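You operate a simulated robot arm through the tools that you are given. There is no shell and no other tool.

The job below is to be done with a simulated two-armed robot. You get a single attempt, and the scene is never put back.

Task
Close up the window bench: brush in its stand, warmer's lid shut, warmer off, magnifier off and swung aside.
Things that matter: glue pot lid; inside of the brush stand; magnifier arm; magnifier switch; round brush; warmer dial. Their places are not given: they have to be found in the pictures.

It is judged by the outcome, as a careful person would: the job done as asked, and still so three seconds after it is handed in. It fails if anything else is knocked over, pushed out of place, dropped, spilled or broken. Lids that push on must go on centred and level and be pressed home; caps that screw on are set level and turned clockwise until they are tight.

Robot
Two 7-joint arms with fingered hands on one trunk that stands fixed in place. Base frame: the origin is at the foot of the trunk, x ahead of it, y to its left, z up; the work surface is at about z = 0.8. Readings come in m, rad, newtons and seconds.
The left shoulder is at [0.08, 0.198, 1.53], the right one opposite. With the tool pointing down near the work surface each hand reaches from about 0.1 to 0.66 m from the base axis, measured 20 degrees to its own side. Payload 4 kg a hand.
The TCP of each hand is the grasp point between the finger pads, 0.026 m short of the fingertips. In the tool frame z runs along the fingers and y along their closing line. Largest opening 0.132 m; the body of the gripper starts 0.073 m behind the TCP. The gripper is a hand of 4 fingers: y runs from the thumb to the fingers, the wrist lies at [0, 0, -0.239] in the tool frame, and closing takes about 1.5 s.
Orientation is told as [roll, pitch, yaw] about the base's x, y, z axes, in that order, counted from this pose: with the fingers straight down and closing along the base's y, the tool's x points along the base's -x, its y along +y and its z along -z.

Tools
- The arms move only by the tool move_arm. It takes "left_commands", "right_commands" or both (then of equal length, played together; a hand with none holds still); each is a list of rows, each a list of 7 numbers: the shift along the tool's x, y, z in mm, then the turn, a rotation vector about the tool's x, y, z in rad, then the gripper command, from -1 (shut) to 1 (fully open), values between in proportion. In form: [[x, y, z, wx, wy, wz, hand], ...]. A call has 1 to 20 rows; each row shifts and turns the commanded pose from where the row before left it, along the tool's axes as they then stand. Rows are played at 5 a second. More than 0.05 m and 0.15 rad between two rows, or a gripper value outside its range, and nothing of the call is played. A pose out of reach is approached as far as the arm can. The call stops where the force on the tool passes 40 N (or 10 N more than at its start, if that is more) or the arm is blocked; 0.2 s more then pass. Each finger travels about 0.072 m/s and halts on what it meets, pressing with about 32 N; the grip force reading is that of the motor and also rises with nothing between the fingers. The clock runs only during rows and for 0.2 s after the last one: add rows that do not move to give the fingers time. The reply holds the time, the measured pose of the TCP, the force on the tool along the base axes, the opening and the grip force, in the units named above and with some noise, with the torque about the TCP (base axes, N m) and any sound that the robot's microphone picked up, and new pictures: "views" is both (left out), scene, wrist or none (wrist: the cameras of the hands that moved).
- Cameras (640 x 400 px; columns grow to the right, rows downward): "scene" is now at [0.1031, 0.0172, 1.6842]; the picture's right is [0.21, -0.98, 0.00], its down [-0.79, -0.17, -0.59] and it looks along [0.58, 0.13, -0.80] (base axes); focal length 317 px, centre (320, 200). "left" rides on the left gripper at [-0.068, 0.002, -0.097] in its tool frame; the picture's right is [-0.02, -1.00, 0.00], its down [0.82, -0.02, -0.58] and it looks along [0.58, -0.01, 0.82] (tool axes); focal length 270 px, centre (320, 200). "right" rides on the right gripper at [0.068, 0.002, -0.097] in its tool frame; the picture's right is [-0.03, 1.00, 0.00], its down [-0.82, -0.02, -0.58] and it looks along [-0.58, -0.02, 0.82] (tool axes); focal length 270 px, centre (320, 200).
- slide_trunk(by): slides the trunk up (or, below 0, down) by that many m; the arms and the scene camera ride with it, the base frame stays. It gives what a move gives, with no picture.
- hand_shape(shape, hand): the hand has 4 fingers and takes this shape, open, in about a second: jaw (thumb against the fingers, like two jaws); tri (thumb and two fingers); tip (a fingertip pinch); poke (one finger out to press); point (the index stretched); flat (the hand flat); cup (the hand cupped); fist (a fist). The gripper value then closes the fingers along that shape, each until it touches; the sizes above hold for jaw. It gives what a move gives, with no picture.
- pan_tilt(pan, tilt): turns the head with the scene camera to pan (to the left, within 1.501 rad either way) and tilt (down, from -0.506 to 1.204), counted from straight ahead of the robot. It gives what a move gives, and a new picture of the scene camera.
- pixel_to_xyz(camera, pixels): for up to 12 pixels [column, row] of the newest picture of that camera ("zoom" is the newest enlarged one), the place [x, y, z] in the base frame of the surface seen there, good to about 0.002 m. The clock stands still meanwhile.
- zoom(camera, box): a new picture of the part [left, top, right, bottom] of that camera's present view, enlarged. The clock stands still meanwhile.
- job_done(): hands the job in; it is judged then, once.

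Open the grippers and draw the arms clear of the work before you hand the job in, unless the task says otherwise.

The tools are called after "Call:" as name(argument=value, ...) on one line, values as JSON. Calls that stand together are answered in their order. move_arm: Moves the arms, as the interface text tells. Its arguments: {"type":"object","properties":{"left_commands":{"type":"array"},"right_commands":{"type":"array"},"views":{"type":"string","enum":["both","scene","wrist","none"]}},"required":[]} The other tools are called the same way: slide_trunk (by) slides the trunk up or down; hand_shape (shape, hand) gives the hand a shape; pan_tilt (pan, tilt) turns the head that bears the scene camera; pixel_to_xyz (camera, pixels) gives the place of the surface under pixels of a picture; zoom (camera, box) takes an enlarged picture of a part of a camera's view; job_done () hands the job in.

At the start:

```text
time_s: 0.0
left_eef_pos: [0.5006, 0.4307, 1.2492]
left_ee_rot: [0.0, 0.0, 0.0]
left_wrist_force: [-0.1, 0.4, -0.8]
left_torque: [0.02, 0.0, 0.01]
left_gripper_width: 0.1319
left_grasp_force: 0.0
left_shape: jaw
right_eef_pos: [0.6347, -0.0165, 1.2953]
right_ee_rot: [0.0, 0.001, -0.001]
right_wrist_force: [-0.2, -0.1, 0.3]
right_torque: [-0.03, -0.01, 0.02]
right_gripper_width: 0.1317
right_grasp_force: 0.0
right_shape: jaw
trunk travel left (down, up): [-0.84, 0.0]
head pan, tilt: [0.215, 0.935]
```

scene: 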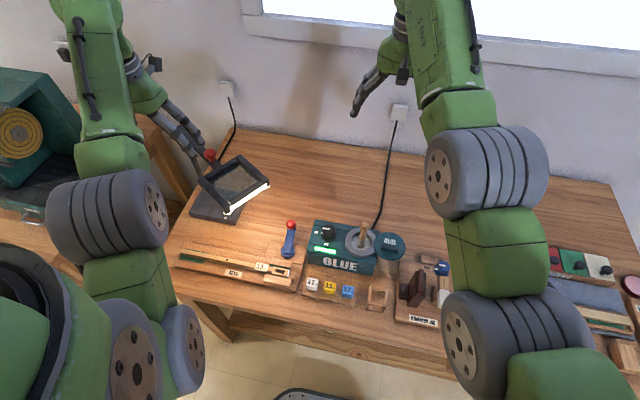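
right: 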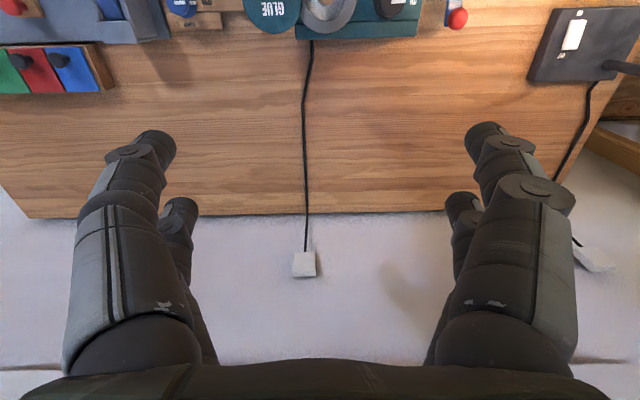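
left: 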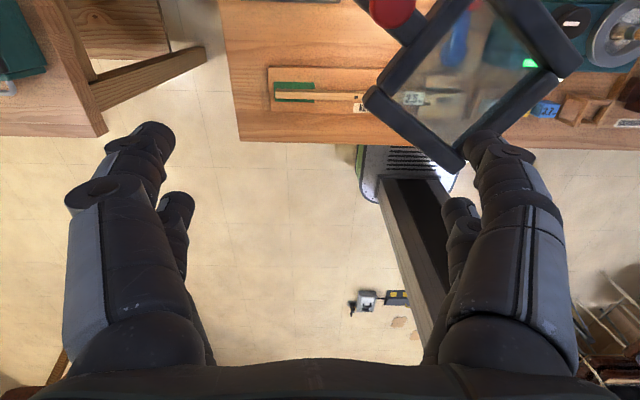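

The scene picture shows the glue warmer at about (340,245) with the brush in the pot, the magnifier at (235,185) with its lamp lit, and a brush stand perhaps near (378,295). I enlarge the key parts first.

Call:
zoom(camera="scene", box=[270, 200, 430, 300])

Call:
zoom(camera="scene", box=[170, 130, 310, 230])

Call:
zoom(camera="scene", box=[280, 230, 480, 350])

Call:
zoom(camera="right", box=[200, 0, 640, 120])

Call:
zoom(camera="left", box=[340, 0, 640, 180])

```text
4.00 times, centred on (350, 250) of scene
```

zoom: 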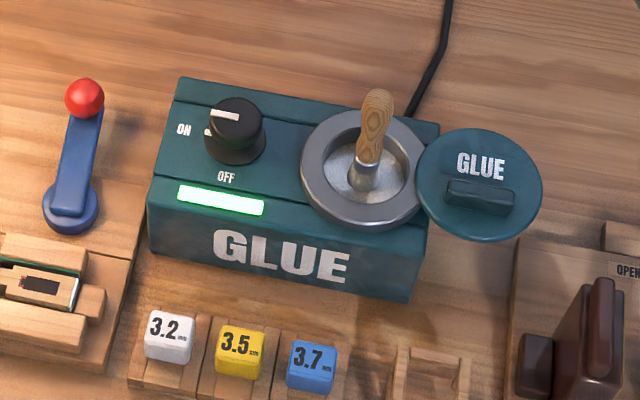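

```text
4.00 times, centred on (240, 180) of scene
```

zoom: 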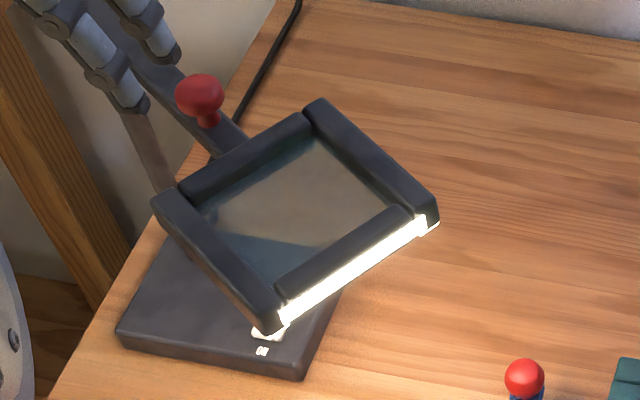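

```text
3.20 times, centred on (380, 290) of scene
```

zoom: 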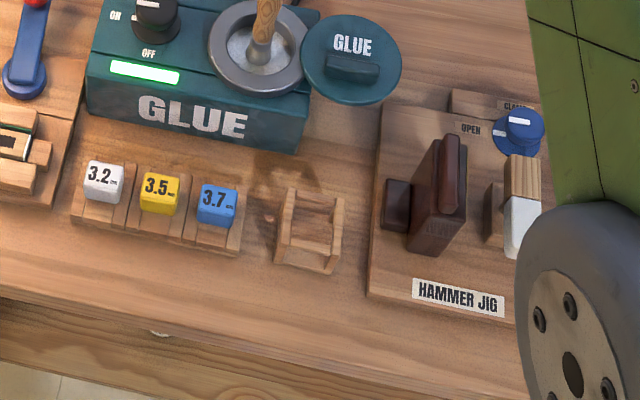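

```text
1.45 times, centred on (420, 60) of right
```

zoom: 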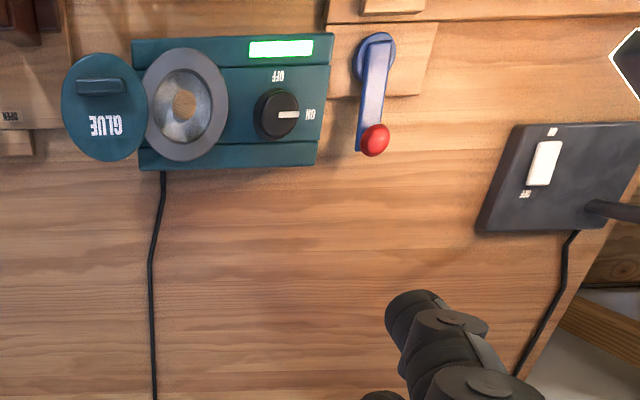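

```text
2.13 times, centred on (490, 90) of left
```

zoom: 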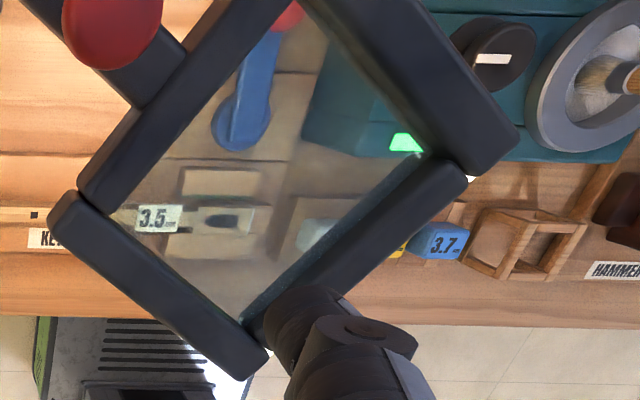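

I look up places: the warmer parts, brush, lid, stand, magnifier frame, base, switch and knob.

Call:
pixel_to_xyz(camera="scene", pixels=[[364, 226], [363, 238], [349, 241], [378, 241], [361, 253], [388, 243], [391, 248], [389, 255], [326, 229], [328, 235], [309, 226], [370, 275]])

Call:
pixel_to_xyz(camera="scene", pixels=[[220, 153], [222, 160], [250, 156], [279, 180], [240, 182], [210, 180], [230, 210], [236, 208], [235, 218], [215, 215], [200, 210], [276, 185]])

Call:
pixel_to_xyz(camera="right", pixels=[[574, 35], [572, 25], [576, 45], [580, 11], [561, 54], [600, 62], [530, 78], [555, 8], [638, 70], [594, 79], [395, 5], [330, 8]])

Call:
pixel_to_xyz(camera="left", pixels=[[390, 8], [470, 5], [378, 100], [455, 165], [560, 70], [520, 5], [400, 65], [420, 140], [520, 110], [575, 20], [580, 45], [460, 80]])

```text
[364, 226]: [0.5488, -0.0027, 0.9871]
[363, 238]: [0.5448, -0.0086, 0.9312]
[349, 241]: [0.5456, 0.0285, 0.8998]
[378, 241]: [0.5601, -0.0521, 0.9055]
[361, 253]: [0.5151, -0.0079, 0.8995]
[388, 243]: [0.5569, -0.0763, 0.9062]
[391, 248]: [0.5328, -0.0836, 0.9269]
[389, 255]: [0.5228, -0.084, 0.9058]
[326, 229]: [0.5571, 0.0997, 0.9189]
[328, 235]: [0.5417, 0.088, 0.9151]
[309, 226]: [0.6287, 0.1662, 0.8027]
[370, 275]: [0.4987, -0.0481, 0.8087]
```

```text
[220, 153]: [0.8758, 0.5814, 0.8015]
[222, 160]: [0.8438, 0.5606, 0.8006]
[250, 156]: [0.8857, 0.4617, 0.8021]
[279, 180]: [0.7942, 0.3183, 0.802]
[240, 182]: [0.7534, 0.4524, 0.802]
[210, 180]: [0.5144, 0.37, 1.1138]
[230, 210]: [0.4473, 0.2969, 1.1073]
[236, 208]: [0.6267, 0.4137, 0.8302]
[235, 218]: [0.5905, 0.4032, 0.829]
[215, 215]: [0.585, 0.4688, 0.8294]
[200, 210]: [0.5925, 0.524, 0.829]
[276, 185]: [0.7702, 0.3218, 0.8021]
```

```text
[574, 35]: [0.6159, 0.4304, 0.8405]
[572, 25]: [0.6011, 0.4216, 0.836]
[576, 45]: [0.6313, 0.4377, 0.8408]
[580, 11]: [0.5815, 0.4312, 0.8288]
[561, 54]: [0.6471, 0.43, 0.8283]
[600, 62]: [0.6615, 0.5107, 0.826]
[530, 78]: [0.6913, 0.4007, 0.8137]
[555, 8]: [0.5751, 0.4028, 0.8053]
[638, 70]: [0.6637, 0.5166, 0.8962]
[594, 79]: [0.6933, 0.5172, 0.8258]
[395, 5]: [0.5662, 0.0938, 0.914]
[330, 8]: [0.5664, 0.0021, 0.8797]
```

```text
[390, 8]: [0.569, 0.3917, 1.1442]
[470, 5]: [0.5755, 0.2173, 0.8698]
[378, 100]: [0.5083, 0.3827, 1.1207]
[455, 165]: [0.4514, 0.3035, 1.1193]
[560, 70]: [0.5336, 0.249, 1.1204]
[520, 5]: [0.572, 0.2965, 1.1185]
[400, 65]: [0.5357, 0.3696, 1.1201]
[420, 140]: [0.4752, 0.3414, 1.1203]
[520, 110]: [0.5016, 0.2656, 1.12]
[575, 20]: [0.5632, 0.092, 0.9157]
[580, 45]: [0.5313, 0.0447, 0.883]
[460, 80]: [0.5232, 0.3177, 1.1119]
```

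The magnifier head hangs at z≈1.12 around (0.52, 0.31), its post near (0.66, 0.52), and the dial points to ON. I take closer looks at the stand, lid and dial, and turn the head to the magnifier.

Call:
zoom(camera="scene", box=[335, 210, 415, 260])

Call:
zoom(camera="scene", box=[345, 270, 425, 320])

Call:
zoom(camera="right", box=[230, 0, 330, 62])

Call:
zoom(camera="left", box=[540, 50, 640, 112])

```text
8.00 times, centred on (375, 235) of scene
```

zoom: 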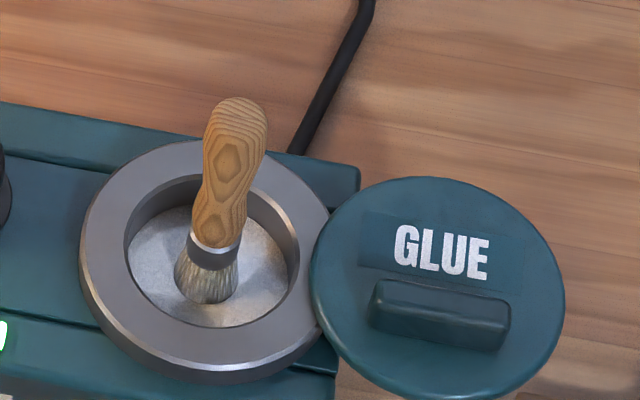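

```text
8.00 times, centred on (385, 295) of scene
```

zoom: 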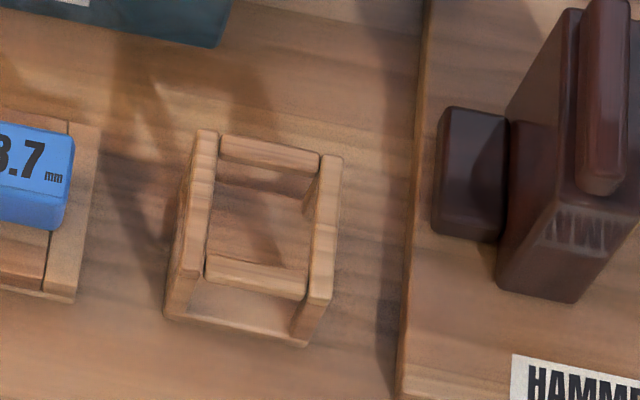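

```text
6.40 times, centred on (280, 31) of right
```

zoom: 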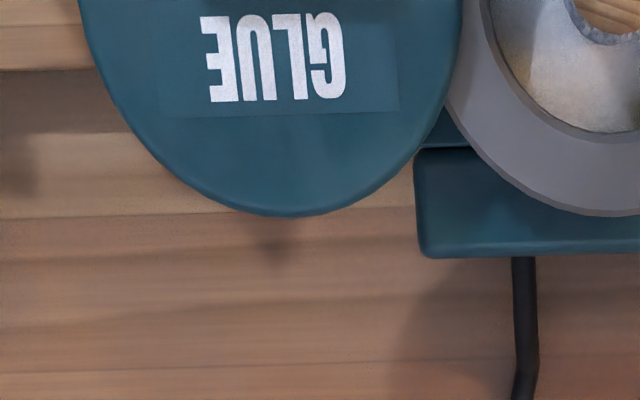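

```text
6.40 times, centred on (590, 81) of left
```

zoom: 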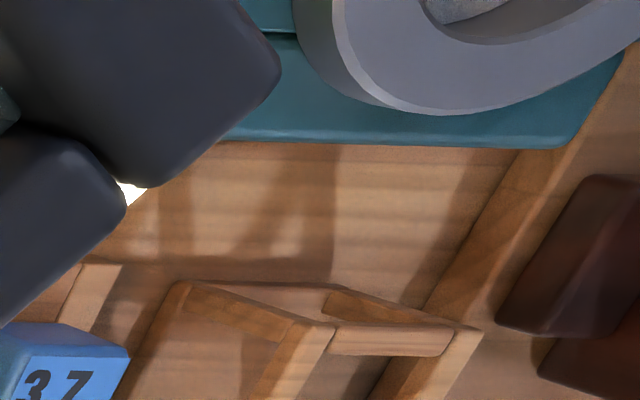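

The lid seems to hang beside the pot on a pivot, overlapping the rim; I need a closer side view. I draw the right hand back to about (0.33, -0.10, 1.25) so its camera faces the warmer and stand.

Call:
move_arm(right_commands=[[44, -12, 6, 0, 0, 0, 1], [44, -12, 6, 0, 0, 0, 1], [44, -12, 6, 0, 0, 0, 1], [44, -12, 6, 0, 0, 0, 1], [44, -12, 6, 0, 0, 0, 1], [44, -12, 6, 0, 0, 0, 1], [44, -12, 6, 0, 0, 0, 1]])

Call:
pan_tilt(pan=0.5, tilt=0.8)

```text
time_s: 1.6
left_eef_pos: [0.498, 0.4306, 1.25]
left_ee_rot: [0.001, 0.001, -0.001]
left_wrist_force: [1.0, 0.6, 1.3]
left_torque: [-0.01, 0.0, 0.0]
left_gripper_width: 0.1317
left_grasp_force: 0.2
left_shape: jaw
right_eef_pos: [0.4684, -0.0493, 1.1516]
right_ee_rot: [0.003, -0.003, 0.0]
right_wrist_force: [0.1, 0.9, -0.1]
right_torque: [0.0, -0.03, 0.02]
right_gripper_width: 0.1318
right_grasp_force: 0.1
right_shape: jaw
right hand out of reach, approached as far as the arm can: row 2, 3, 4, 5, 6, 7
trunk travel left (down, up): [-0.84, 0.0]
head pan, tilt: [0.215, 0.935]
```

scene: 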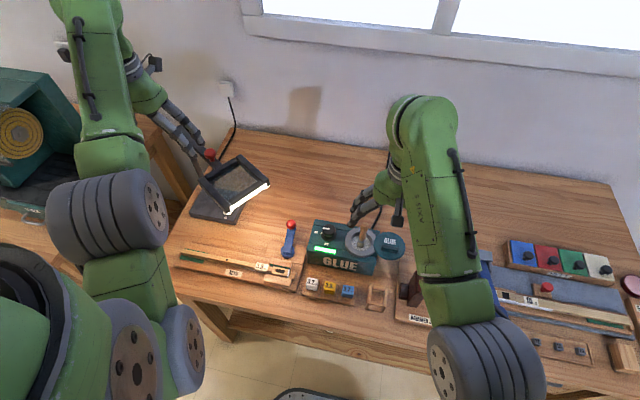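
right: 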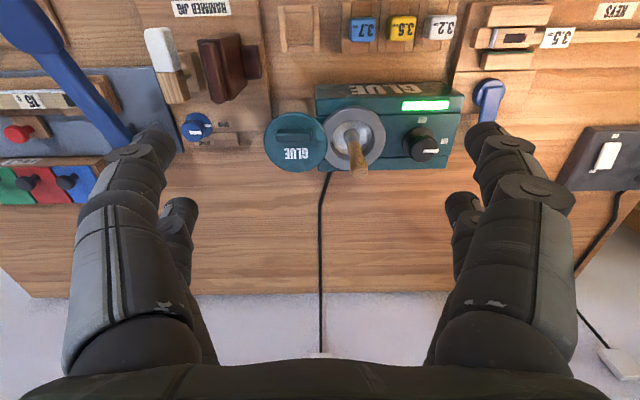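

```text
time_s: 2.4
left_eef_pos: [0.4992, 0.4315, 1.2483]
left_ee_rot: [-0.001, 0.0, 0.001]
left_wrist_force: [0.0, 1.5, 0.2]
left_torque: [0.0, 0.0, 0.0]
left_gripper_width: 0.1319
left_grasp_force: 0.0
left_shape: jaw
right_eef_pos: [0.47, -0.0471, 1.1509]
right_ee_rot: [0.002, -0.001, -0.001]
right_wrist_force: [0.0, -0.7, 0.8]
right_torque: [0.0, 0.02, -0.01]
right_gripper_width: 0.1319
right_grasp_force: 0.0
right_shape: jaw
trunk travel left (down, up): [-0.84, 0.0]
head pan, tilt: [0.499, 0.799]
```

scene: 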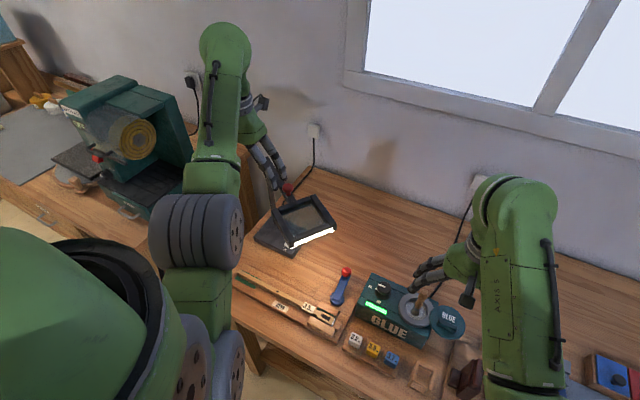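

The right hand stopped at (0.47, -0.05, 1.15) and its camera now sees the pot, lid and dial. I zoom in on those and on the magnifier at about (297,222) of the scene view.

Call:
zoom(camera="right", box=[250, 60, 490, 210])

Call:
zoom(camera="scene", box=[230, 160, 358, 260])

Call:
zoom(camera="right", box=[560, 100, 640, 240])

Call:
pixel_to_xyz(camera="right", pixels=[[357, 165], [352, 140], [355, 112], [322, 138], [385, 135], [357, 172], [295, 142], [265, 142], [325, 142], [296, 113], [296, 170], [300, 135]])

Call:
pixel_to_xyz(camera="right", pixels=[[422, 148], [420, 130], [437, 151], [408, 148], [300, 30], [285, 8], [316, 8], [286, 48], [314, 48], [300, 12], [332, 155], [392, 160]])

```text
2.67 times, centred on (370, 135) of right
```

zoom: 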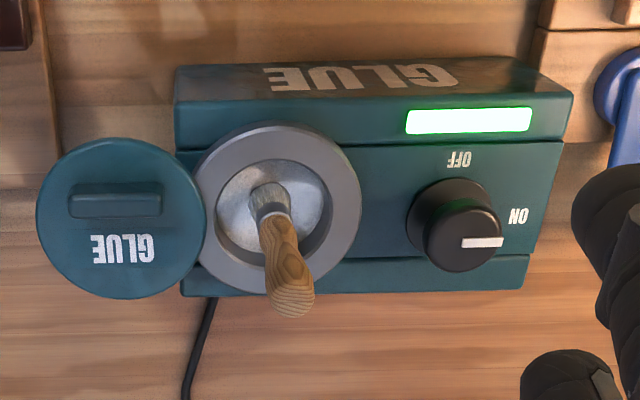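

```text
4.00 times, centred on (294, 210) of scene
```

zoom: 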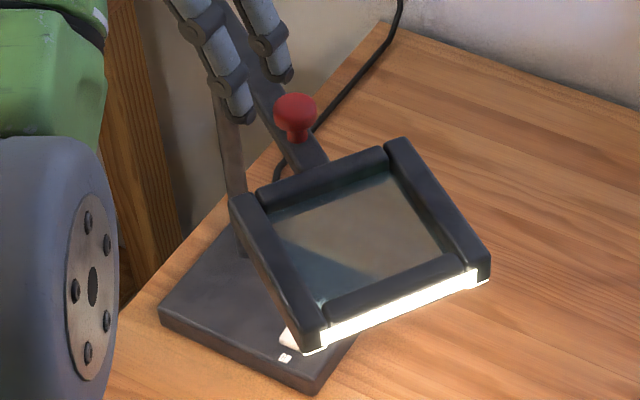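

```text
2.86 times, centred on (600, 170) of right
```

zoom: 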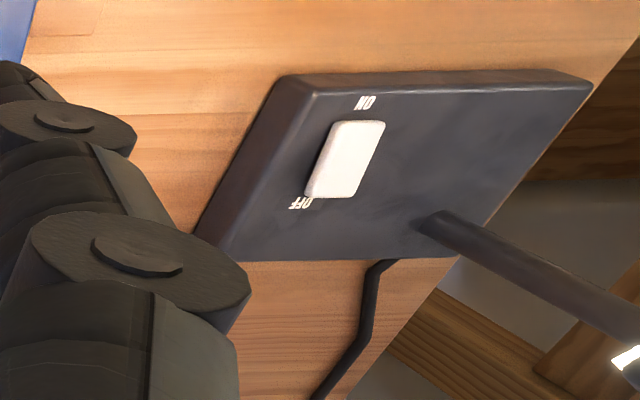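

```text
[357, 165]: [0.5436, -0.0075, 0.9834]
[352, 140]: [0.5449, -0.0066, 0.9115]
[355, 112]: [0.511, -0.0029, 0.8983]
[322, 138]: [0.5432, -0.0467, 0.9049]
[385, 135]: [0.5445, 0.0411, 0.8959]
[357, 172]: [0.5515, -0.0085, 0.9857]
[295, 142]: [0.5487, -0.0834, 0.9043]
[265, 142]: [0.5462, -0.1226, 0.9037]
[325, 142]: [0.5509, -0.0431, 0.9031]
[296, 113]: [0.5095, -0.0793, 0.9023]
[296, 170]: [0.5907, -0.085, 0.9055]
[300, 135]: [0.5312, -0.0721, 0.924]
```

```text
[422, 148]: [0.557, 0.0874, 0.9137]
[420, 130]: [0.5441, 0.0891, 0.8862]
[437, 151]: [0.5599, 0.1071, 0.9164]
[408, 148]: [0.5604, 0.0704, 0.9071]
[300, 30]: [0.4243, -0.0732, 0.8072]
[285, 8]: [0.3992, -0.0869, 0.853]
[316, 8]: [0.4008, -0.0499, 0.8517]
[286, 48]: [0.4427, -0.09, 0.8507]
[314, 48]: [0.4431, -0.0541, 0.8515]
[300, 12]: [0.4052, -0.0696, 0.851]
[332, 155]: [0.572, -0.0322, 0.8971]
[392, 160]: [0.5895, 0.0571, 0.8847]
```

The lid disc is centred near (0.549, -0.082) with its top at z≈0.904, just above the rim (0.898), and nothing visible shows how it is held. I check heights on the right side and then send one still row to see where the right commanded pose stands.

Call:
pixel_to_xyz(camera="right", pixels=[[30, 20], [60, 60], [115, 125], [160, 50], [225, 60], [197, 126], [15, 132], [60, 130], [230, 45], [170, 90], [205, 8], [20, 100]])

Call:
move_arm(right_commands=[[0, 0, 0, 0, 0, 0, 1]], views="none")

```text
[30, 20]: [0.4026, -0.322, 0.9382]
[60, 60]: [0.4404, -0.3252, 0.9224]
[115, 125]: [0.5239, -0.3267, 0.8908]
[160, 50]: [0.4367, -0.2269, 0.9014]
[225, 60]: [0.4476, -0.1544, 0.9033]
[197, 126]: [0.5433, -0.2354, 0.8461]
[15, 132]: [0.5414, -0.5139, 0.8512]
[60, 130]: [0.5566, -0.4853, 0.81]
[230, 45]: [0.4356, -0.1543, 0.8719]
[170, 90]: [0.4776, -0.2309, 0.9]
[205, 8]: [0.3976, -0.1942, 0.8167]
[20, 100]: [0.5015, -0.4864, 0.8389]
```

```text
time_s: 2.8
left_eef_pos: [0.5001, 0.4303, 1.2487]
left_ee_rot: [-0.001, 0.0, -0.002]
left_wrist_force: [-0.2, 0.8, 0.3]
left_torque: [-0.01, 0.0, 0.0]
left_gripper_width: 0.132
left_grasp_force: 0.1
left_shape: jaw
right_eef_pos: [0.4705, -0.0476, 1.1508]
right_ee_rot: [0.001, -0.001, -0.002]
right_wrist_force: [1.2, -0.3, 0.8]
right_torque: [0.01, -0.01, -0.02]
right_gripper_width: 0.1319
right_grasp_force: 0.0
right_shape: jaw
trunk travel left (down, up): [-0.84, 0.0]
head pan, tilt: [0.499, 0.799]
```

The commanded pose matches the hand. I now take the right hand to (0.5, -0.25, 1.10), turn it 90° and tilt it so its camera looks along +y at the underside and side of the lid.

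Call:
move_arm(right_commands=[[-6, -40, 10, 0, 0, 0, 1], [-6, -40, 10, 0, 0, 0, 1], [-6, -40, 10, 0, 0, 0, 1], [-6, -40, 10, 0, 0, 0, 1], [-6, -40, 10, 0, 0, 0, 1], [0, 0, 0, 0, 0, -0.1428, 1], [0, 0, 0, 0, 0, -0.1428, 1], [0, 0, 0, 0, 0, -0.1428, 1], [0, 0, 0, 0, 0, -0.1428, 1], [0, 0, 0, 0, 0, -0.1428, 1], [0, 0, 0, 0, 0, -0.1428, 1], [0, 0, 0, 0, 0, -0.1428, 1], [0, 0, 0, 0, 0, -0.1428, 1], [0, 0, 0, 0, 0, -0.1428, 1], [0, 0, 0, 0, 0, -0.1428, 1], [0, 0, 0, 0, 0, -0.1428, 1], [0, 0, 0, 0, -0.125, 0, 1], [0, 0, 0, 0, -0.125, 0, 1], [0, 0, 0, 0, -0.125, 0, 1], [0, 0, 0, 0, -0.125, 0, 1]])

```text
time_s: 7.0
left_eef_pos: [0.4996, 0.431, 1.2491]
left_ee_rot: [-0.001, -0.001, 0.0]
left_wrist_force: [0.9, -0.6, 0.8]
left_torque: [-0.02, -0.03, 0.01]
left_gripper_width: 0.1319
left_grasp_force: 0.0
left_shape: jaw
right_eef_pos: [0.4999, -0.2474, 1.101]
right_ee_rot: [0.001, -0.5, 1.571]
right_wrist_force: [0.1, 0.8, 0.7]
right_torque: [-0.01, -0.01, -0.02]
right_gripper_width: 0.1318
right_grasp_force: 0.1
right_shape: jaw
trunk travel left (down, up): [-0.84, 0.0]
head pan, tilt: [0.499, 0.799]
```

scene: 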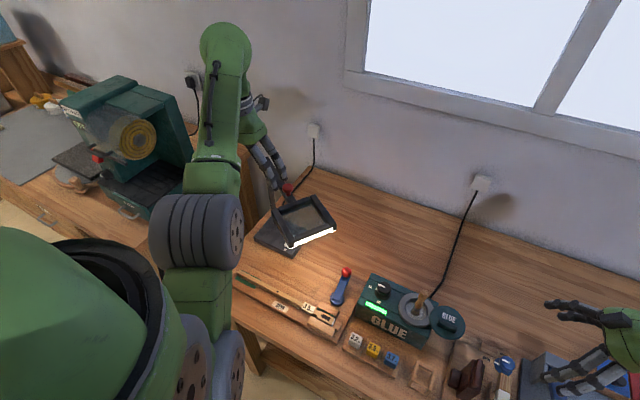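
right: 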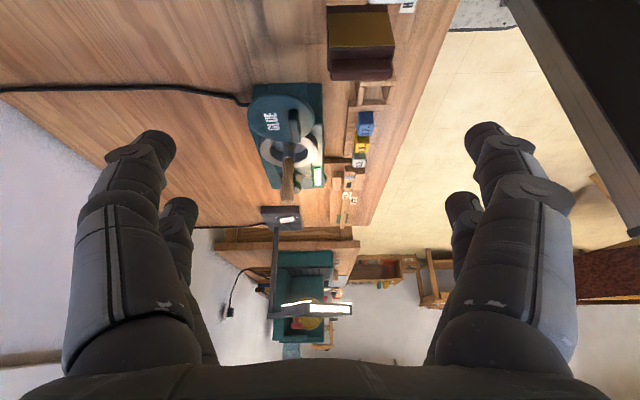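

The right camera now sees the lid side-on at (275,115) and the magnifier at (300,265). I zoom in on both.

Call:
zoom(camera="right", box=[220, 70, 380, 210])

Call:
zoom(camera="right", box=[220, 195, 380, 325])

Call:
pixel_to_xyz(camera="right", pixels=[[276, 235], [276, 260], [275, 285], [272, 315], [300, 310], [345, 309], [285, 220], [266, 212], [298, 212], [270, 222], [250, 313], [320, 312]])

```text
2.86 times, centred on (300, 140) of right
```

zoom: 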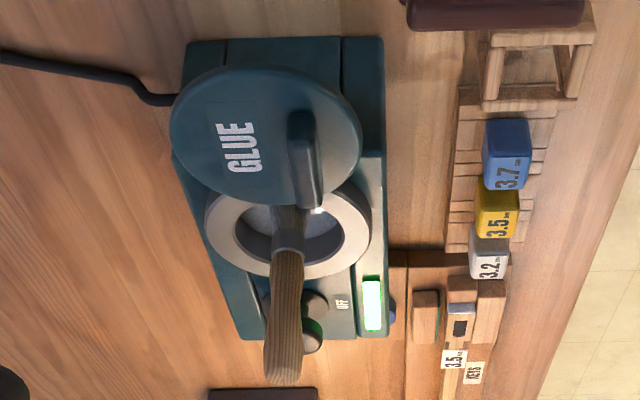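

```text
3.08 times, centred on (300, 260) of right
```

zoom: 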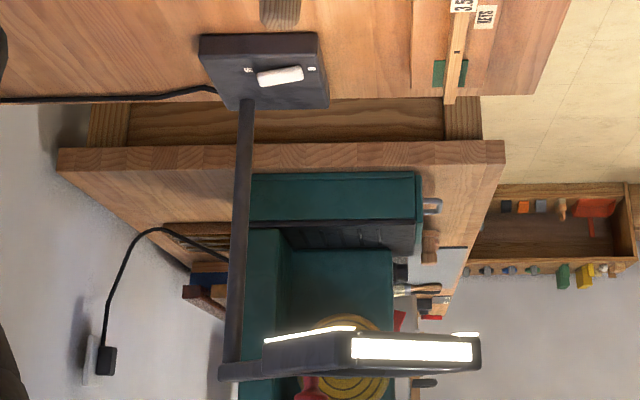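

```text
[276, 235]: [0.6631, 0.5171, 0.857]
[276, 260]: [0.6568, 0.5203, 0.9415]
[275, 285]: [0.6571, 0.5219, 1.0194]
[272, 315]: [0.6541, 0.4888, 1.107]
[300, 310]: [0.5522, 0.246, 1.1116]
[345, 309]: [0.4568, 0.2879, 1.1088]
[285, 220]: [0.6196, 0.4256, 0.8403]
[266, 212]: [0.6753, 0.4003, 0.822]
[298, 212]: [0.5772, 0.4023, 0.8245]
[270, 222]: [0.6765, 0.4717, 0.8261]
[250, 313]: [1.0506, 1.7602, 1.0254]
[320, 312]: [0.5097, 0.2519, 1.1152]
```

The post stands at (0.66, 0.52) and the arm runs at z≈1.107; the lid's support is still hidden. I lower the right hand and tilt further for a flatter side view.

Call:
move_arm(right_commands=[[11, 0, 32, 0, 0, 0, 1], [11, 0, 32, 0, 0, 0, 1], [11, 0, 32, 0, 0, 0, 1], [0, 0, 0, 0, -0.125, 0, 1], [0, 0, 0, 0, -0.125, 0, 1]], views="wrist")

Call:
zoom(camera="right", box=[220, 0, 420, 200])

```text
time_s: 8.2
left_eef_pos: [0.5004, 0.4311, 1.2491]
left_ee_rot: [0.001, 0.0, 0.001]
left_wrist_force: [-0.1, 1.1, 0.1]
left_torque: [0.02, 0.02, 0.03]
left_gripper_width: 0.1322
left_grasp_force: 0.0
left_shape: jaw
right_eef_pos: [0.5001, -0.2314, 1.0005]
right_ee_rot: [0.001, -0.753, 1.567]
right_wrist_force: [0.1, 0.3, 0.4]
right_torque: [0.0, -0.02, 0.01]
right_gripper_width: 0.1318
right_grasp_force: 0.0
right_shape: jaw
trunk travel left (down, up): [-0.84, 0.0]
head pan, tilt: [0.499, 0.799]
```

right: 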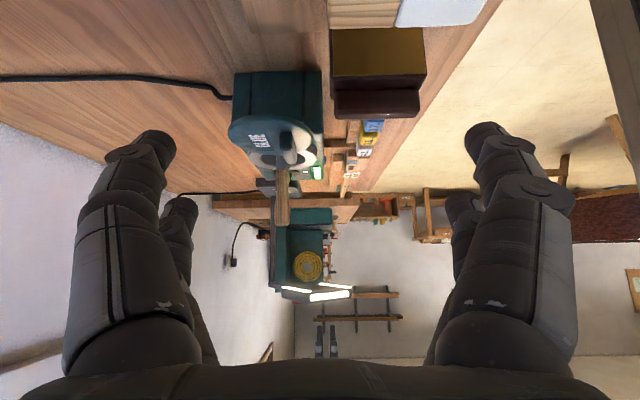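

```text
2.00 times, centred on (320, 100) of right
```

zoom: 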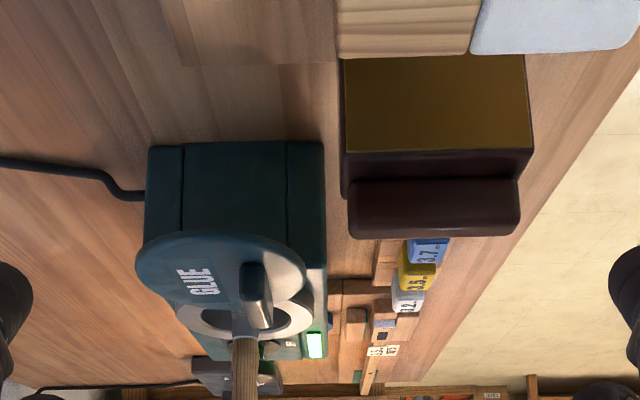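

No post reaches the table under the lid. I zoom tightly onto the lid's near edge and the gap beneath it.

Call:
zoom(camera="right", box=[220, 60, 340, 180])

Call:
pixel_to_xyz(camera="right", pixels=[[260, 115], [275, 100], [262, 123], [290, 122], [242, 124], [305, 124], [270, 75], [300, 100], [283, 138], [286, 128], [252, 120], [275, 120]])

```text
3.33 times, centred on (280, 120) of right
```

zoom: 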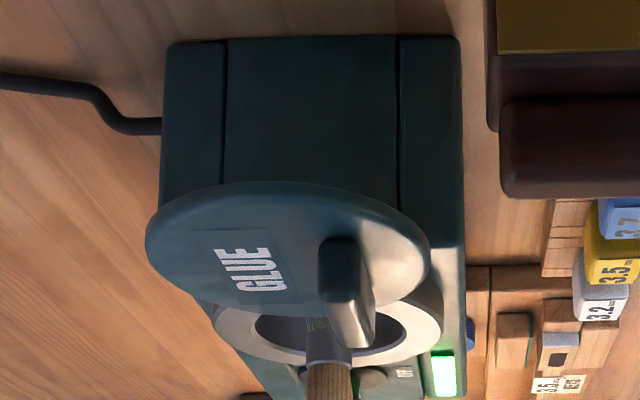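

```text
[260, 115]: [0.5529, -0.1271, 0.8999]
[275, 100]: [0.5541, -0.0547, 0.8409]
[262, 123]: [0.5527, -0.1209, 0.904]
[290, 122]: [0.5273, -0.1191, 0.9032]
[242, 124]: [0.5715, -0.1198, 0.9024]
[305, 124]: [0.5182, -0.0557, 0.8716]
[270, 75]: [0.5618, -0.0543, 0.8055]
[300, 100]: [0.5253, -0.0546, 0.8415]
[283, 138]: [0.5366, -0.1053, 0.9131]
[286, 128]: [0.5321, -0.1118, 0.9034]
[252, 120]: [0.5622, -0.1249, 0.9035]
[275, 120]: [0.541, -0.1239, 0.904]
```

The lid is a thin disc cantilevered past the warmer's end face (y≈-0.055), so it must slide or swivel on a joint. I raise the right hand and turn it back to straight down before handling the brush.

Call:
move_arm(right_commands=[[-25.6, 0, -27.4, 0, 0, 0, 1], [-25.6, 0, -27.4, 0, 0, 0, 1], [-25.6, 0, -27.4, 0, 0, 0, 1], [-25.6, 0, -27.4, 0, 0, 0, 1], [0, 0, 0, 0, 0.15, 0, 1], [0, 0, 0, 0, 0.15, 0, 1], [0, 0, 0, 0, 0.15, 0, 1], [0, 0, 0, 0, 0.15, 0, 1], [0, 0, 0, 0, 0.15, 0, 1], [0, 0, 0, 0, 0, 0.1428, 1], [0, 0, 0, 0, 0, 0.1428, 1], [0, 0, 0, 0, 0, 0.1428, 1], [0, 0, 0, 0, 0, 0.1428, 1], [0, 0, 0, 0, 0, 0.1428, 1], [0, 0, 0, 0, 0, 0.1428, 1], [0, 0, 0, 0, 0, 0.1428, 1], [0, 0, 0, 0, 0, 0.1428, 1], [0, 0, 0, 0, 0, 0.1428, 1], [0, 0, 0, 0, 0, 0.1428, 1], [0, 0, 0, 0, 0, 0.1428, 1]], views="none")

Call:
pan_tilt(pan=0.1, tilt=0.95)

```text
time_s: 12.4
left_eef_pos: [0.4991, 0.4317, 1.2483]
left_ee_rot: [0.001, -0.002, 0.001]
left_wrist_force: [0.1, -0.8, 0.1]
left_torque: [-0.02, -0.03, 0.01]
left_gripper_width: 0.1319
left_grasp_force: 0.2
left_shape: jaw
right_eef_pos: [0.5002, -0.2303, 1.1502]
right_ee_rot: [0.001, 0.001, -0.004]
right_wrist_force: [-0.3, 1.3, -0.9]
right_torque: [-0.02, -0.02, 0.04]
right_gripper_width: 0.132
right_grasp_force: 0.2
right_shape: jaw
trunk travel left (down, up): [-0.84, 0.0]
head pan, tilt: [0.499, 0.799]
```

```text
time_s: 13.3
left_eef_pos: [0.4999, 0.4316, 1.2493]
left_ee_rot: [0.0, 0.0, 0.0]
left_wrist_force: [-0.2, -0.2, -0.2]
left_torque: [0.01, -0.02, -0.01]
left_gripper_width: 0.1322
left_grasp_force: 0.0
left_shape: jaw
right_eef_pos: [0.4997, -0.2303, 1.1505]
right_ee_rot: [0.001, -0.001, 0.0]
right_wrist_force: [-0.1, -0.3, 0.1]
right_torque: [-0.02, -0.01, -0.01]
right_gripper_width: 0.1319
right_grasp_force: 0.1
right_shape: jaw
trunk travel left (down, up): [-0.84, 0.0]
head pan, tilt: [0.099, 0.949]
```

scene: 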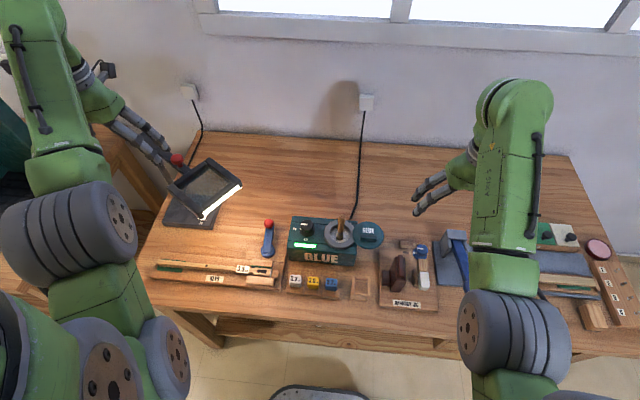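

The scene view is clear now. I close the right hand in the air once to see how its fingers meet.

Call:
move_arm(right_commands=[[0, 0, 0, 0, 0, 0, -1], [0, 0, 0, 0, 0, 0, -1], [0, 0, 0, 0, 0, 0, -1], [0, 0, 0, 0, 0, 0, -1], [0, 0, 0, 0, 0, 0, -1], [0, 0, 0, 0, 0, 0, -1], [0, 0, 0, 0, 0, 0, -1], [0, 0, 0, 0, 0, 0, -1]])

Call:
zoom(camera="scene", box=[270, 200, 430, 310])

```text
time_s: 15.1
left_eef_pos: [0.4998, 0.4318, 1.2491]
left_ee_rot: [0.0, 0.0, -0.002]
left_wrist_force: [1.0, 0.0, -0.3]
left_torque: [0.04, 0.0, -0.01]
left_gripper_width: 0.1319
left_grasp_force: 0.1
left_shape: jaw
right_eef_pos: [0.4995, -0.2292, 1.1502]
right_ee_rot: [0.001, -0.001, 0.0]
right_wrist_force: [-1.1, -0.4, -0.4]
right_torque: [0.0, 0.01, 0.02]
right_gripper_width: 0.0
right_grasp_force: 31.3
right_shape: jaw
trunk travel left (down, up): [-0.84, 0.0]
head pan, tilt: [0.099, 0.949]
```

scene: 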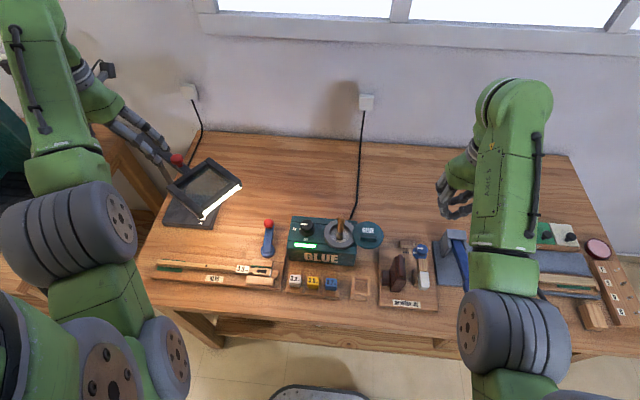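
right: 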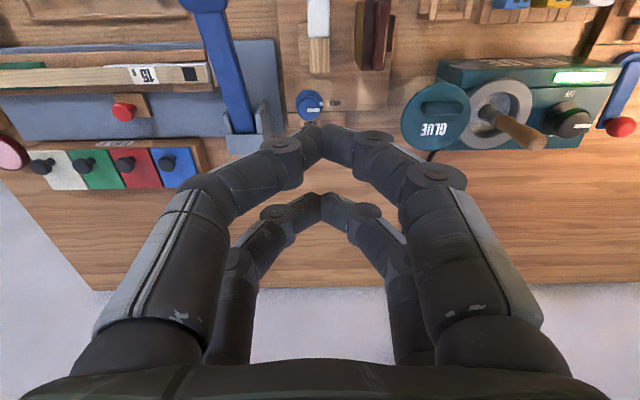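

```text
3.64 times, centred on (350, 255) of scene
```

zoom: 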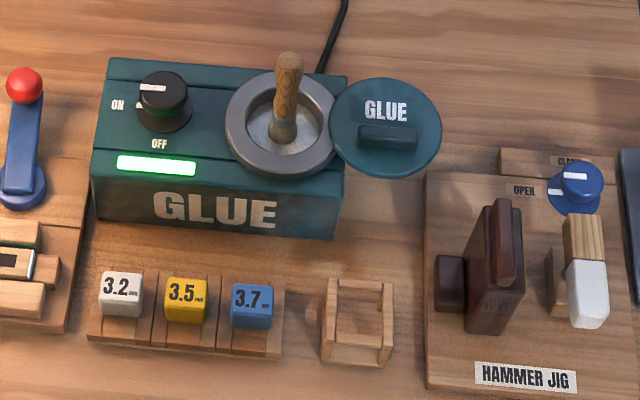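

In jaw shape the hand closes as two opposed finger pairs, meeting at about (313,132) and (320,203) of the right picture. I measure where these tips are, plus the stand's rails.

Call:
pixel_to_xyz(camera="right", pixels=[[306, 140], [322, 140], [313, 126], [313, 205], [328, 205], [320, 196], [300, 150], [340, 150], [370, 137], [285, 145], [310, 215], [365, 212]])

Call:
zoom(camera="scene", box=[345, 268, 385, 308])

Call:
pixel_to_xyz(camera="zoom", pixels=[[40, 40], [200, 100], [200, 200], [200, 300], [100, 200], [300, 200]])

```text
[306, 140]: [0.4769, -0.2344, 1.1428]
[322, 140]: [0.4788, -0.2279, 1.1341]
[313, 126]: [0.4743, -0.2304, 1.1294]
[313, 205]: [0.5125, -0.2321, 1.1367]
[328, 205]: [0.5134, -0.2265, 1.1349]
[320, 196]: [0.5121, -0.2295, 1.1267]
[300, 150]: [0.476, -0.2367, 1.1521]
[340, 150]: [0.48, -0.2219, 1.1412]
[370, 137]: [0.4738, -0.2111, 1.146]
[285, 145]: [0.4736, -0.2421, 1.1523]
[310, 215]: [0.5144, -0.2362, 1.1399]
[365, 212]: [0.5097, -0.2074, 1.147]
```

```text
10.00 times, centred on (365, 288) of scene
```

zoom: 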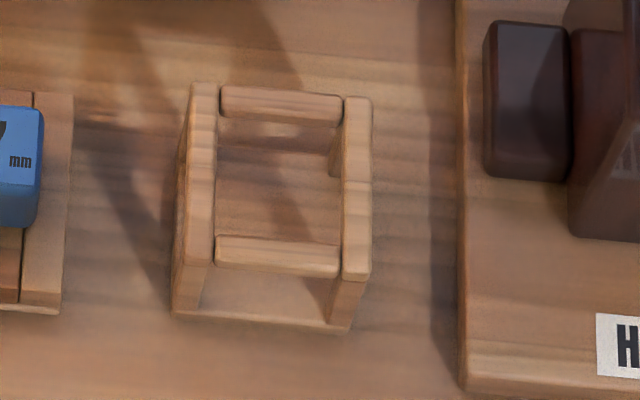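

```text
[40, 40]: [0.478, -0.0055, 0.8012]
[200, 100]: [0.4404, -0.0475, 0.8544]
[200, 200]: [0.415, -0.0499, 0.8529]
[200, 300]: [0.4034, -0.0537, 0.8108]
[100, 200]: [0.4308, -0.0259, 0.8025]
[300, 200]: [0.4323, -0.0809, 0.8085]
```

The two finger pairs sit about 0.037 m apart across the tool's x, so a 20 mm handle could slip between them. I try the tri shape in the air to see whether it suits the brush and the dial better.

Call:
hand_shape(hand="right", shape="tri")

Call:
move_arm(right_commands=[[0, 0, 0, 0, 0, 0, 1]], views="wrist")

Call:
move_arm(right_commands=[[0, 0, 0, 0, 0, 0, -1], [0, 0, 0, 0, 0, 0, -1], [0, 0, 0, 0, 0, 0, -1], [0, 0, 0, 0, 0, 0, -1], [0, 0, 0, 0, 0, 0, -1], [0, 0, 0, 0, 0, 0, -1], [0, 0, 0, 0, 0, 0, -1], [0, 0, 0, 0, 0, 0, -1]], views="wrist")

```text
time_s: 16.0
left_eef_pos: [0.5002, 0.4307, 1.25]
left_ee_rot: [0.002, 0.001, 0.001]
left_wrist_force: [-0.2, 0.4, 0.0]
left_torque: [0.02, 0.02, 0.0]
left_gripper_width: 0.1317
left_grasp_force: 0.0
left_shape: jaw
right_eef_pos: [0.4998, -0.2299, 1.1512]
right_ee_rot: [0.0, 0.0, 0.001]
right_wrist_force: [1.1, 0.4, 0.7]
right_torque: [-0.02, -0.03, -0.02]
right_gripper_width: 0.1321
right_grasp_force: 0.0
right_shape: tri
trunk travel left (down, up): [-0.84, 0.0]
head pan, tilt: [0.099, 0.949]
```

```text
time_s: 16.4
left_eef_pos: [0.4999, 0.4303, 1.2493]
left_ee_rot: [-0.001, -0.001, 0.001]
left_wrist_force: [0.3, -0.6, 0.8]
left_torque: [-0.01, 0.03, 0.0]
left_gripper_width: 0.1321
left_grasp_force: 0.0
left_shape: jaw
right_eef_pos: [0.4996, -0.2296, 1.1496]
right_ee_rot: [0.0, -0.001, 0.001]
right_wrist_force: [1.4, -0.1, -0.3]
right_torque: [-0.01, 0.02, 0.01]
right_gripper_width: 0.1321
right_grasp_force: 0.1
right_shape: tri
trunk travel left (down, up): [-0.84, 0.0]
head pan, tilt: [0.099, 0.949]
```

right: 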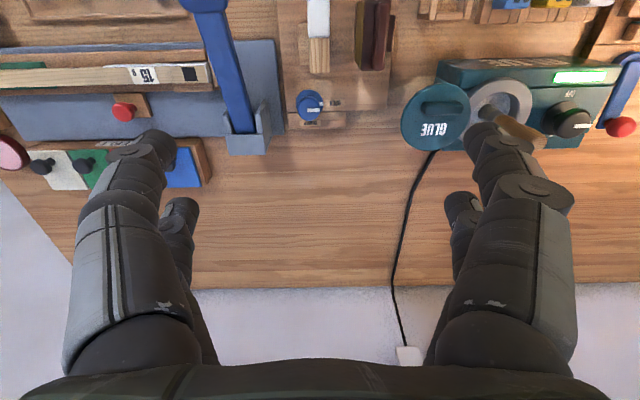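

```text
time_s: 18.2
left_eef_pos: [0.5007, 0.4313, 1.2492]
left_ee_rot: [0.0, 0.0, 0.0]
left_wrist_force: [0.0, 0.5, -0.5]
left_torque: [0.0, 0.0, 0.0]
left_gripper_width: 0.1317
left_grasp_force: 0.1
left_shape: jaw
right_eef_pos: [0.4988, -0.2301, 1.1494]
right_ee_rot: [0.001, -0.001, 0.0]
right_wrist_force: [0.2, -0.2, -0.9]
right_torque: [0.03, 0.0, 0.01]
right_gripper_width: 0.0001
right_grasp_force: 31.9
right_shape: tri
trunk travel left (down, up): [-0.84, 0.0]
head pan, tilt: [0.099, 0.949]
```

right: 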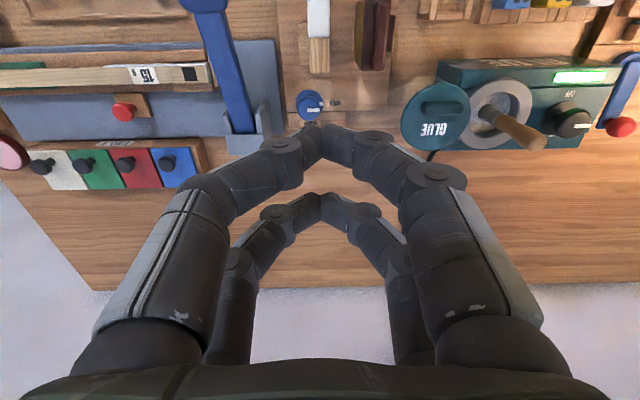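

Tri looks the same as jaw in the picture. I check the tip shape too.

Call:
hand_shape(hand="right", shape="tip")

Call:
move_arm(right_commands=[[0, 0, 0, 0, 0, 0, -1], [0, 0, 0, 0, 0, 0, -1], [0, 0, 0, 0, 0, 0, -1], [0, 0, 0, 0, 0, 0, -1], [0, 0, 0, 0, 0, 0, -1], [0, 0, 0, 0, 0, 0, -1], [0, 0, 0, 0, 0, 0, -1], [0, 0, 0, 0, 0, 0, -1]], views="wrist")

Call:
hand_shape(hand="right", shape="poke")

Call:
move_arm(right_commands=[[0, 0, 0, 0, 0, 0, 1]], views="both")

```text
time_s: 19.1
left_eef_pos: [0.5005, 0.4304, 1.2489]
left_ee_rot: [0.0, 0.0, 0.0]
left_wrist_force: [-1.3, 0.4, 0.8]
left_torque: [0.02, -0.01, 0.0]
left_gripper_width: 0.132
left_grasp_force: 0.1
left_shape: jaw
right_eef_pos: [0.5007, -0.2307, 1.151]
right_ee_rot: [0.0, 0.001, 0.0]
right_wrist_force: [-0.1, 0.1, 0.0]
right_torque: [-0.01, 0.0, 0.02]
right_gripper_width: 0.1318
right_grasp_force: 0.0
right_shape: tip
trunk travel left (down, up): [-0.84, 0.0]
head pan, tilt: [0.099, 0.949]
```

```text
time_s: 20.9
left_eef_pos: [0.4993, 0.432, 1.2479]
left_ee_rot: [0.0, -0.001, 0.002]
left_wrist_force: [-0.2, 0.2, -0.7]
left_torque: [-0.01, 0.0, 0.02]
left_gripper_width: 0.1322
left_grasp_force: 0.0
left_shape: jaw
right_eef_pos: [0.5, -0.2298, 1.15]
right_ee_rot: [-0.001, 0.0, -0.001]
right_wrist_force: [0.4, 0.4, 0.1]
right_torque: [0.02, -0.02, 0.01]
right_gripper_width: 0.0
right_grasp_force: 31.3
right_shape: tip
trunk travel left (down, up): [-0.84, 0.0]
head pan, tilt: [0.099, 0.949]
```

right: 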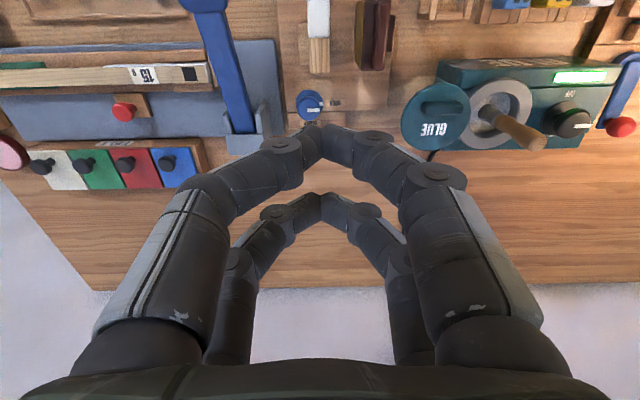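

```text
time_s: 21.8
left_eef_pos: [0.5002, 0.4318, 1.2493]
left_ee_rot: [-0.001, 0.002, 0.0]
left_wrist_force: [0.3, 0.5, -0.8]
left_torque: [-0.02, -0.01, 0.03]
left_gripper_width: 0.1318
left_grasp_force: 0.0
left_shape: jaw
right_eef_pos: [0.4994, -0.2307, 1.1501]
right_ee_rot: [0.0, 0.0, 0.0]
right_wrist_force: [0.9, -1.4, 0.7]
right_torque: [-0.01, -0.02, 0.0]
right_gripper_width: 0.0001
right_grasp_force: 0.0
right_shape: poke
trunk travel left (down, up): [-0.84, 0.0]
head pan, tilt: [0.099, 0.949]
```

```text
time_s: 22.2
left_eef_pos: [0.5005, 0.4301, 1.2483]
left_ee_rot: [-0.001, -0.001, 0.0]
left_wrist_force: [0.2, -1.0, -0.7]
left_torque: [0.0, 0.02, 0.03]
left_gripper_width: 0.1318
left_grasp_force: 0.0
left_shape: jaw
right_eef_pos: [0.5001, -0.2295, 1.1492]
right_ee_rot: [0.001, 0.0, -0.001]
right_wrist_force: [1.7, 1.3, -0.4]
right_torque: [-0.02, 0.01, -0.04]
right_gripper_width: 0.0002
right_grasp_force: 0.1
right_shape: poke
trunk travel left (down, up): [-0.84, 0.0]
head pan, tilt: [0.099, 0.949]
```

scene: 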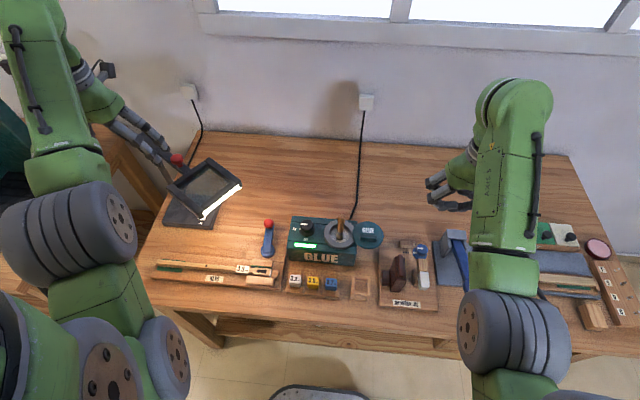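
right: 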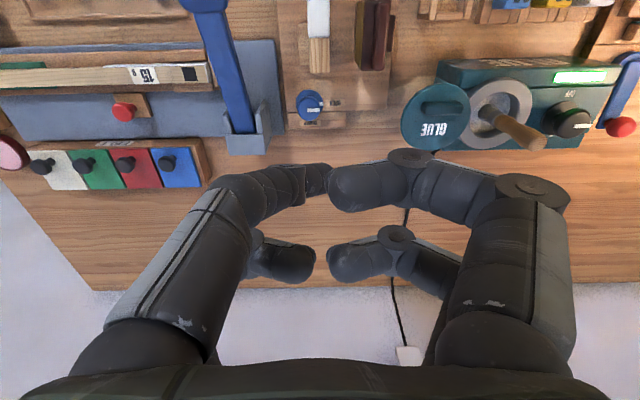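

The poke shape folds all but one finger; I zoom in to find the poking tip relative to the TCP (0.500, -0.230, 1.149).

Call:
zoom(camera="right", box=[180, 120, 500, 320])

Call:
zoom(camera="scene", box=[410, 130, 510, 230])

Call:
pixel_to_xyz(camera="right", pixels=[[325, 175], [318, 185], [300, 185], [340, 190], [260, 190], [345, 270], [300, 270], [410, 160], [230, 190], [325, 168], [310, 168], [360, 185]])

```text
2.00 times, centred on (340, 220) of right
```

zoom: 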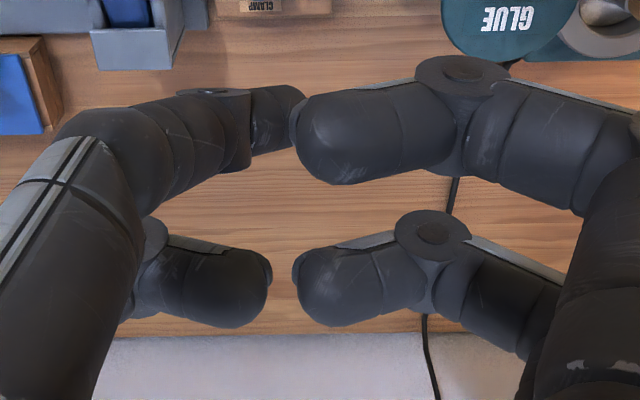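

```text
4.00 times, centred on (460, 180) of scene
```

zoom: 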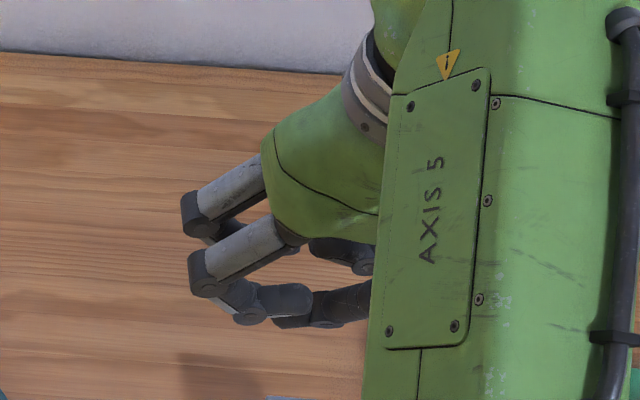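

```text
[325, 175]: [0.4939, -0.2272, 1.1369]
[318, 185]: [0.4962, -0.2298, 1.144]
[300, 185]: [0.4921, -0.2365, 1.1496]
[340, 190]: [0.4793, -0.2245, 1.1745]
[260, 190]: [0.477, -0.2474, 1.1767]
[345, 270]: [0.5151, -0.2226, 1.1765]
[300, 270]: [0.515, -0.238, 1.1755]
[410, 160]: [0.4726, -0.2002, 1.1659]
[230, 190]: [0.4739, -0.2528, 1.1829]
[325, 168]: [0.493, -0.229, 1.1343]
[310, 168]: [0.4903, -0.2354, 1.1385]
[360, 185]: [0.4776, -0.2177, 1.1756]
```

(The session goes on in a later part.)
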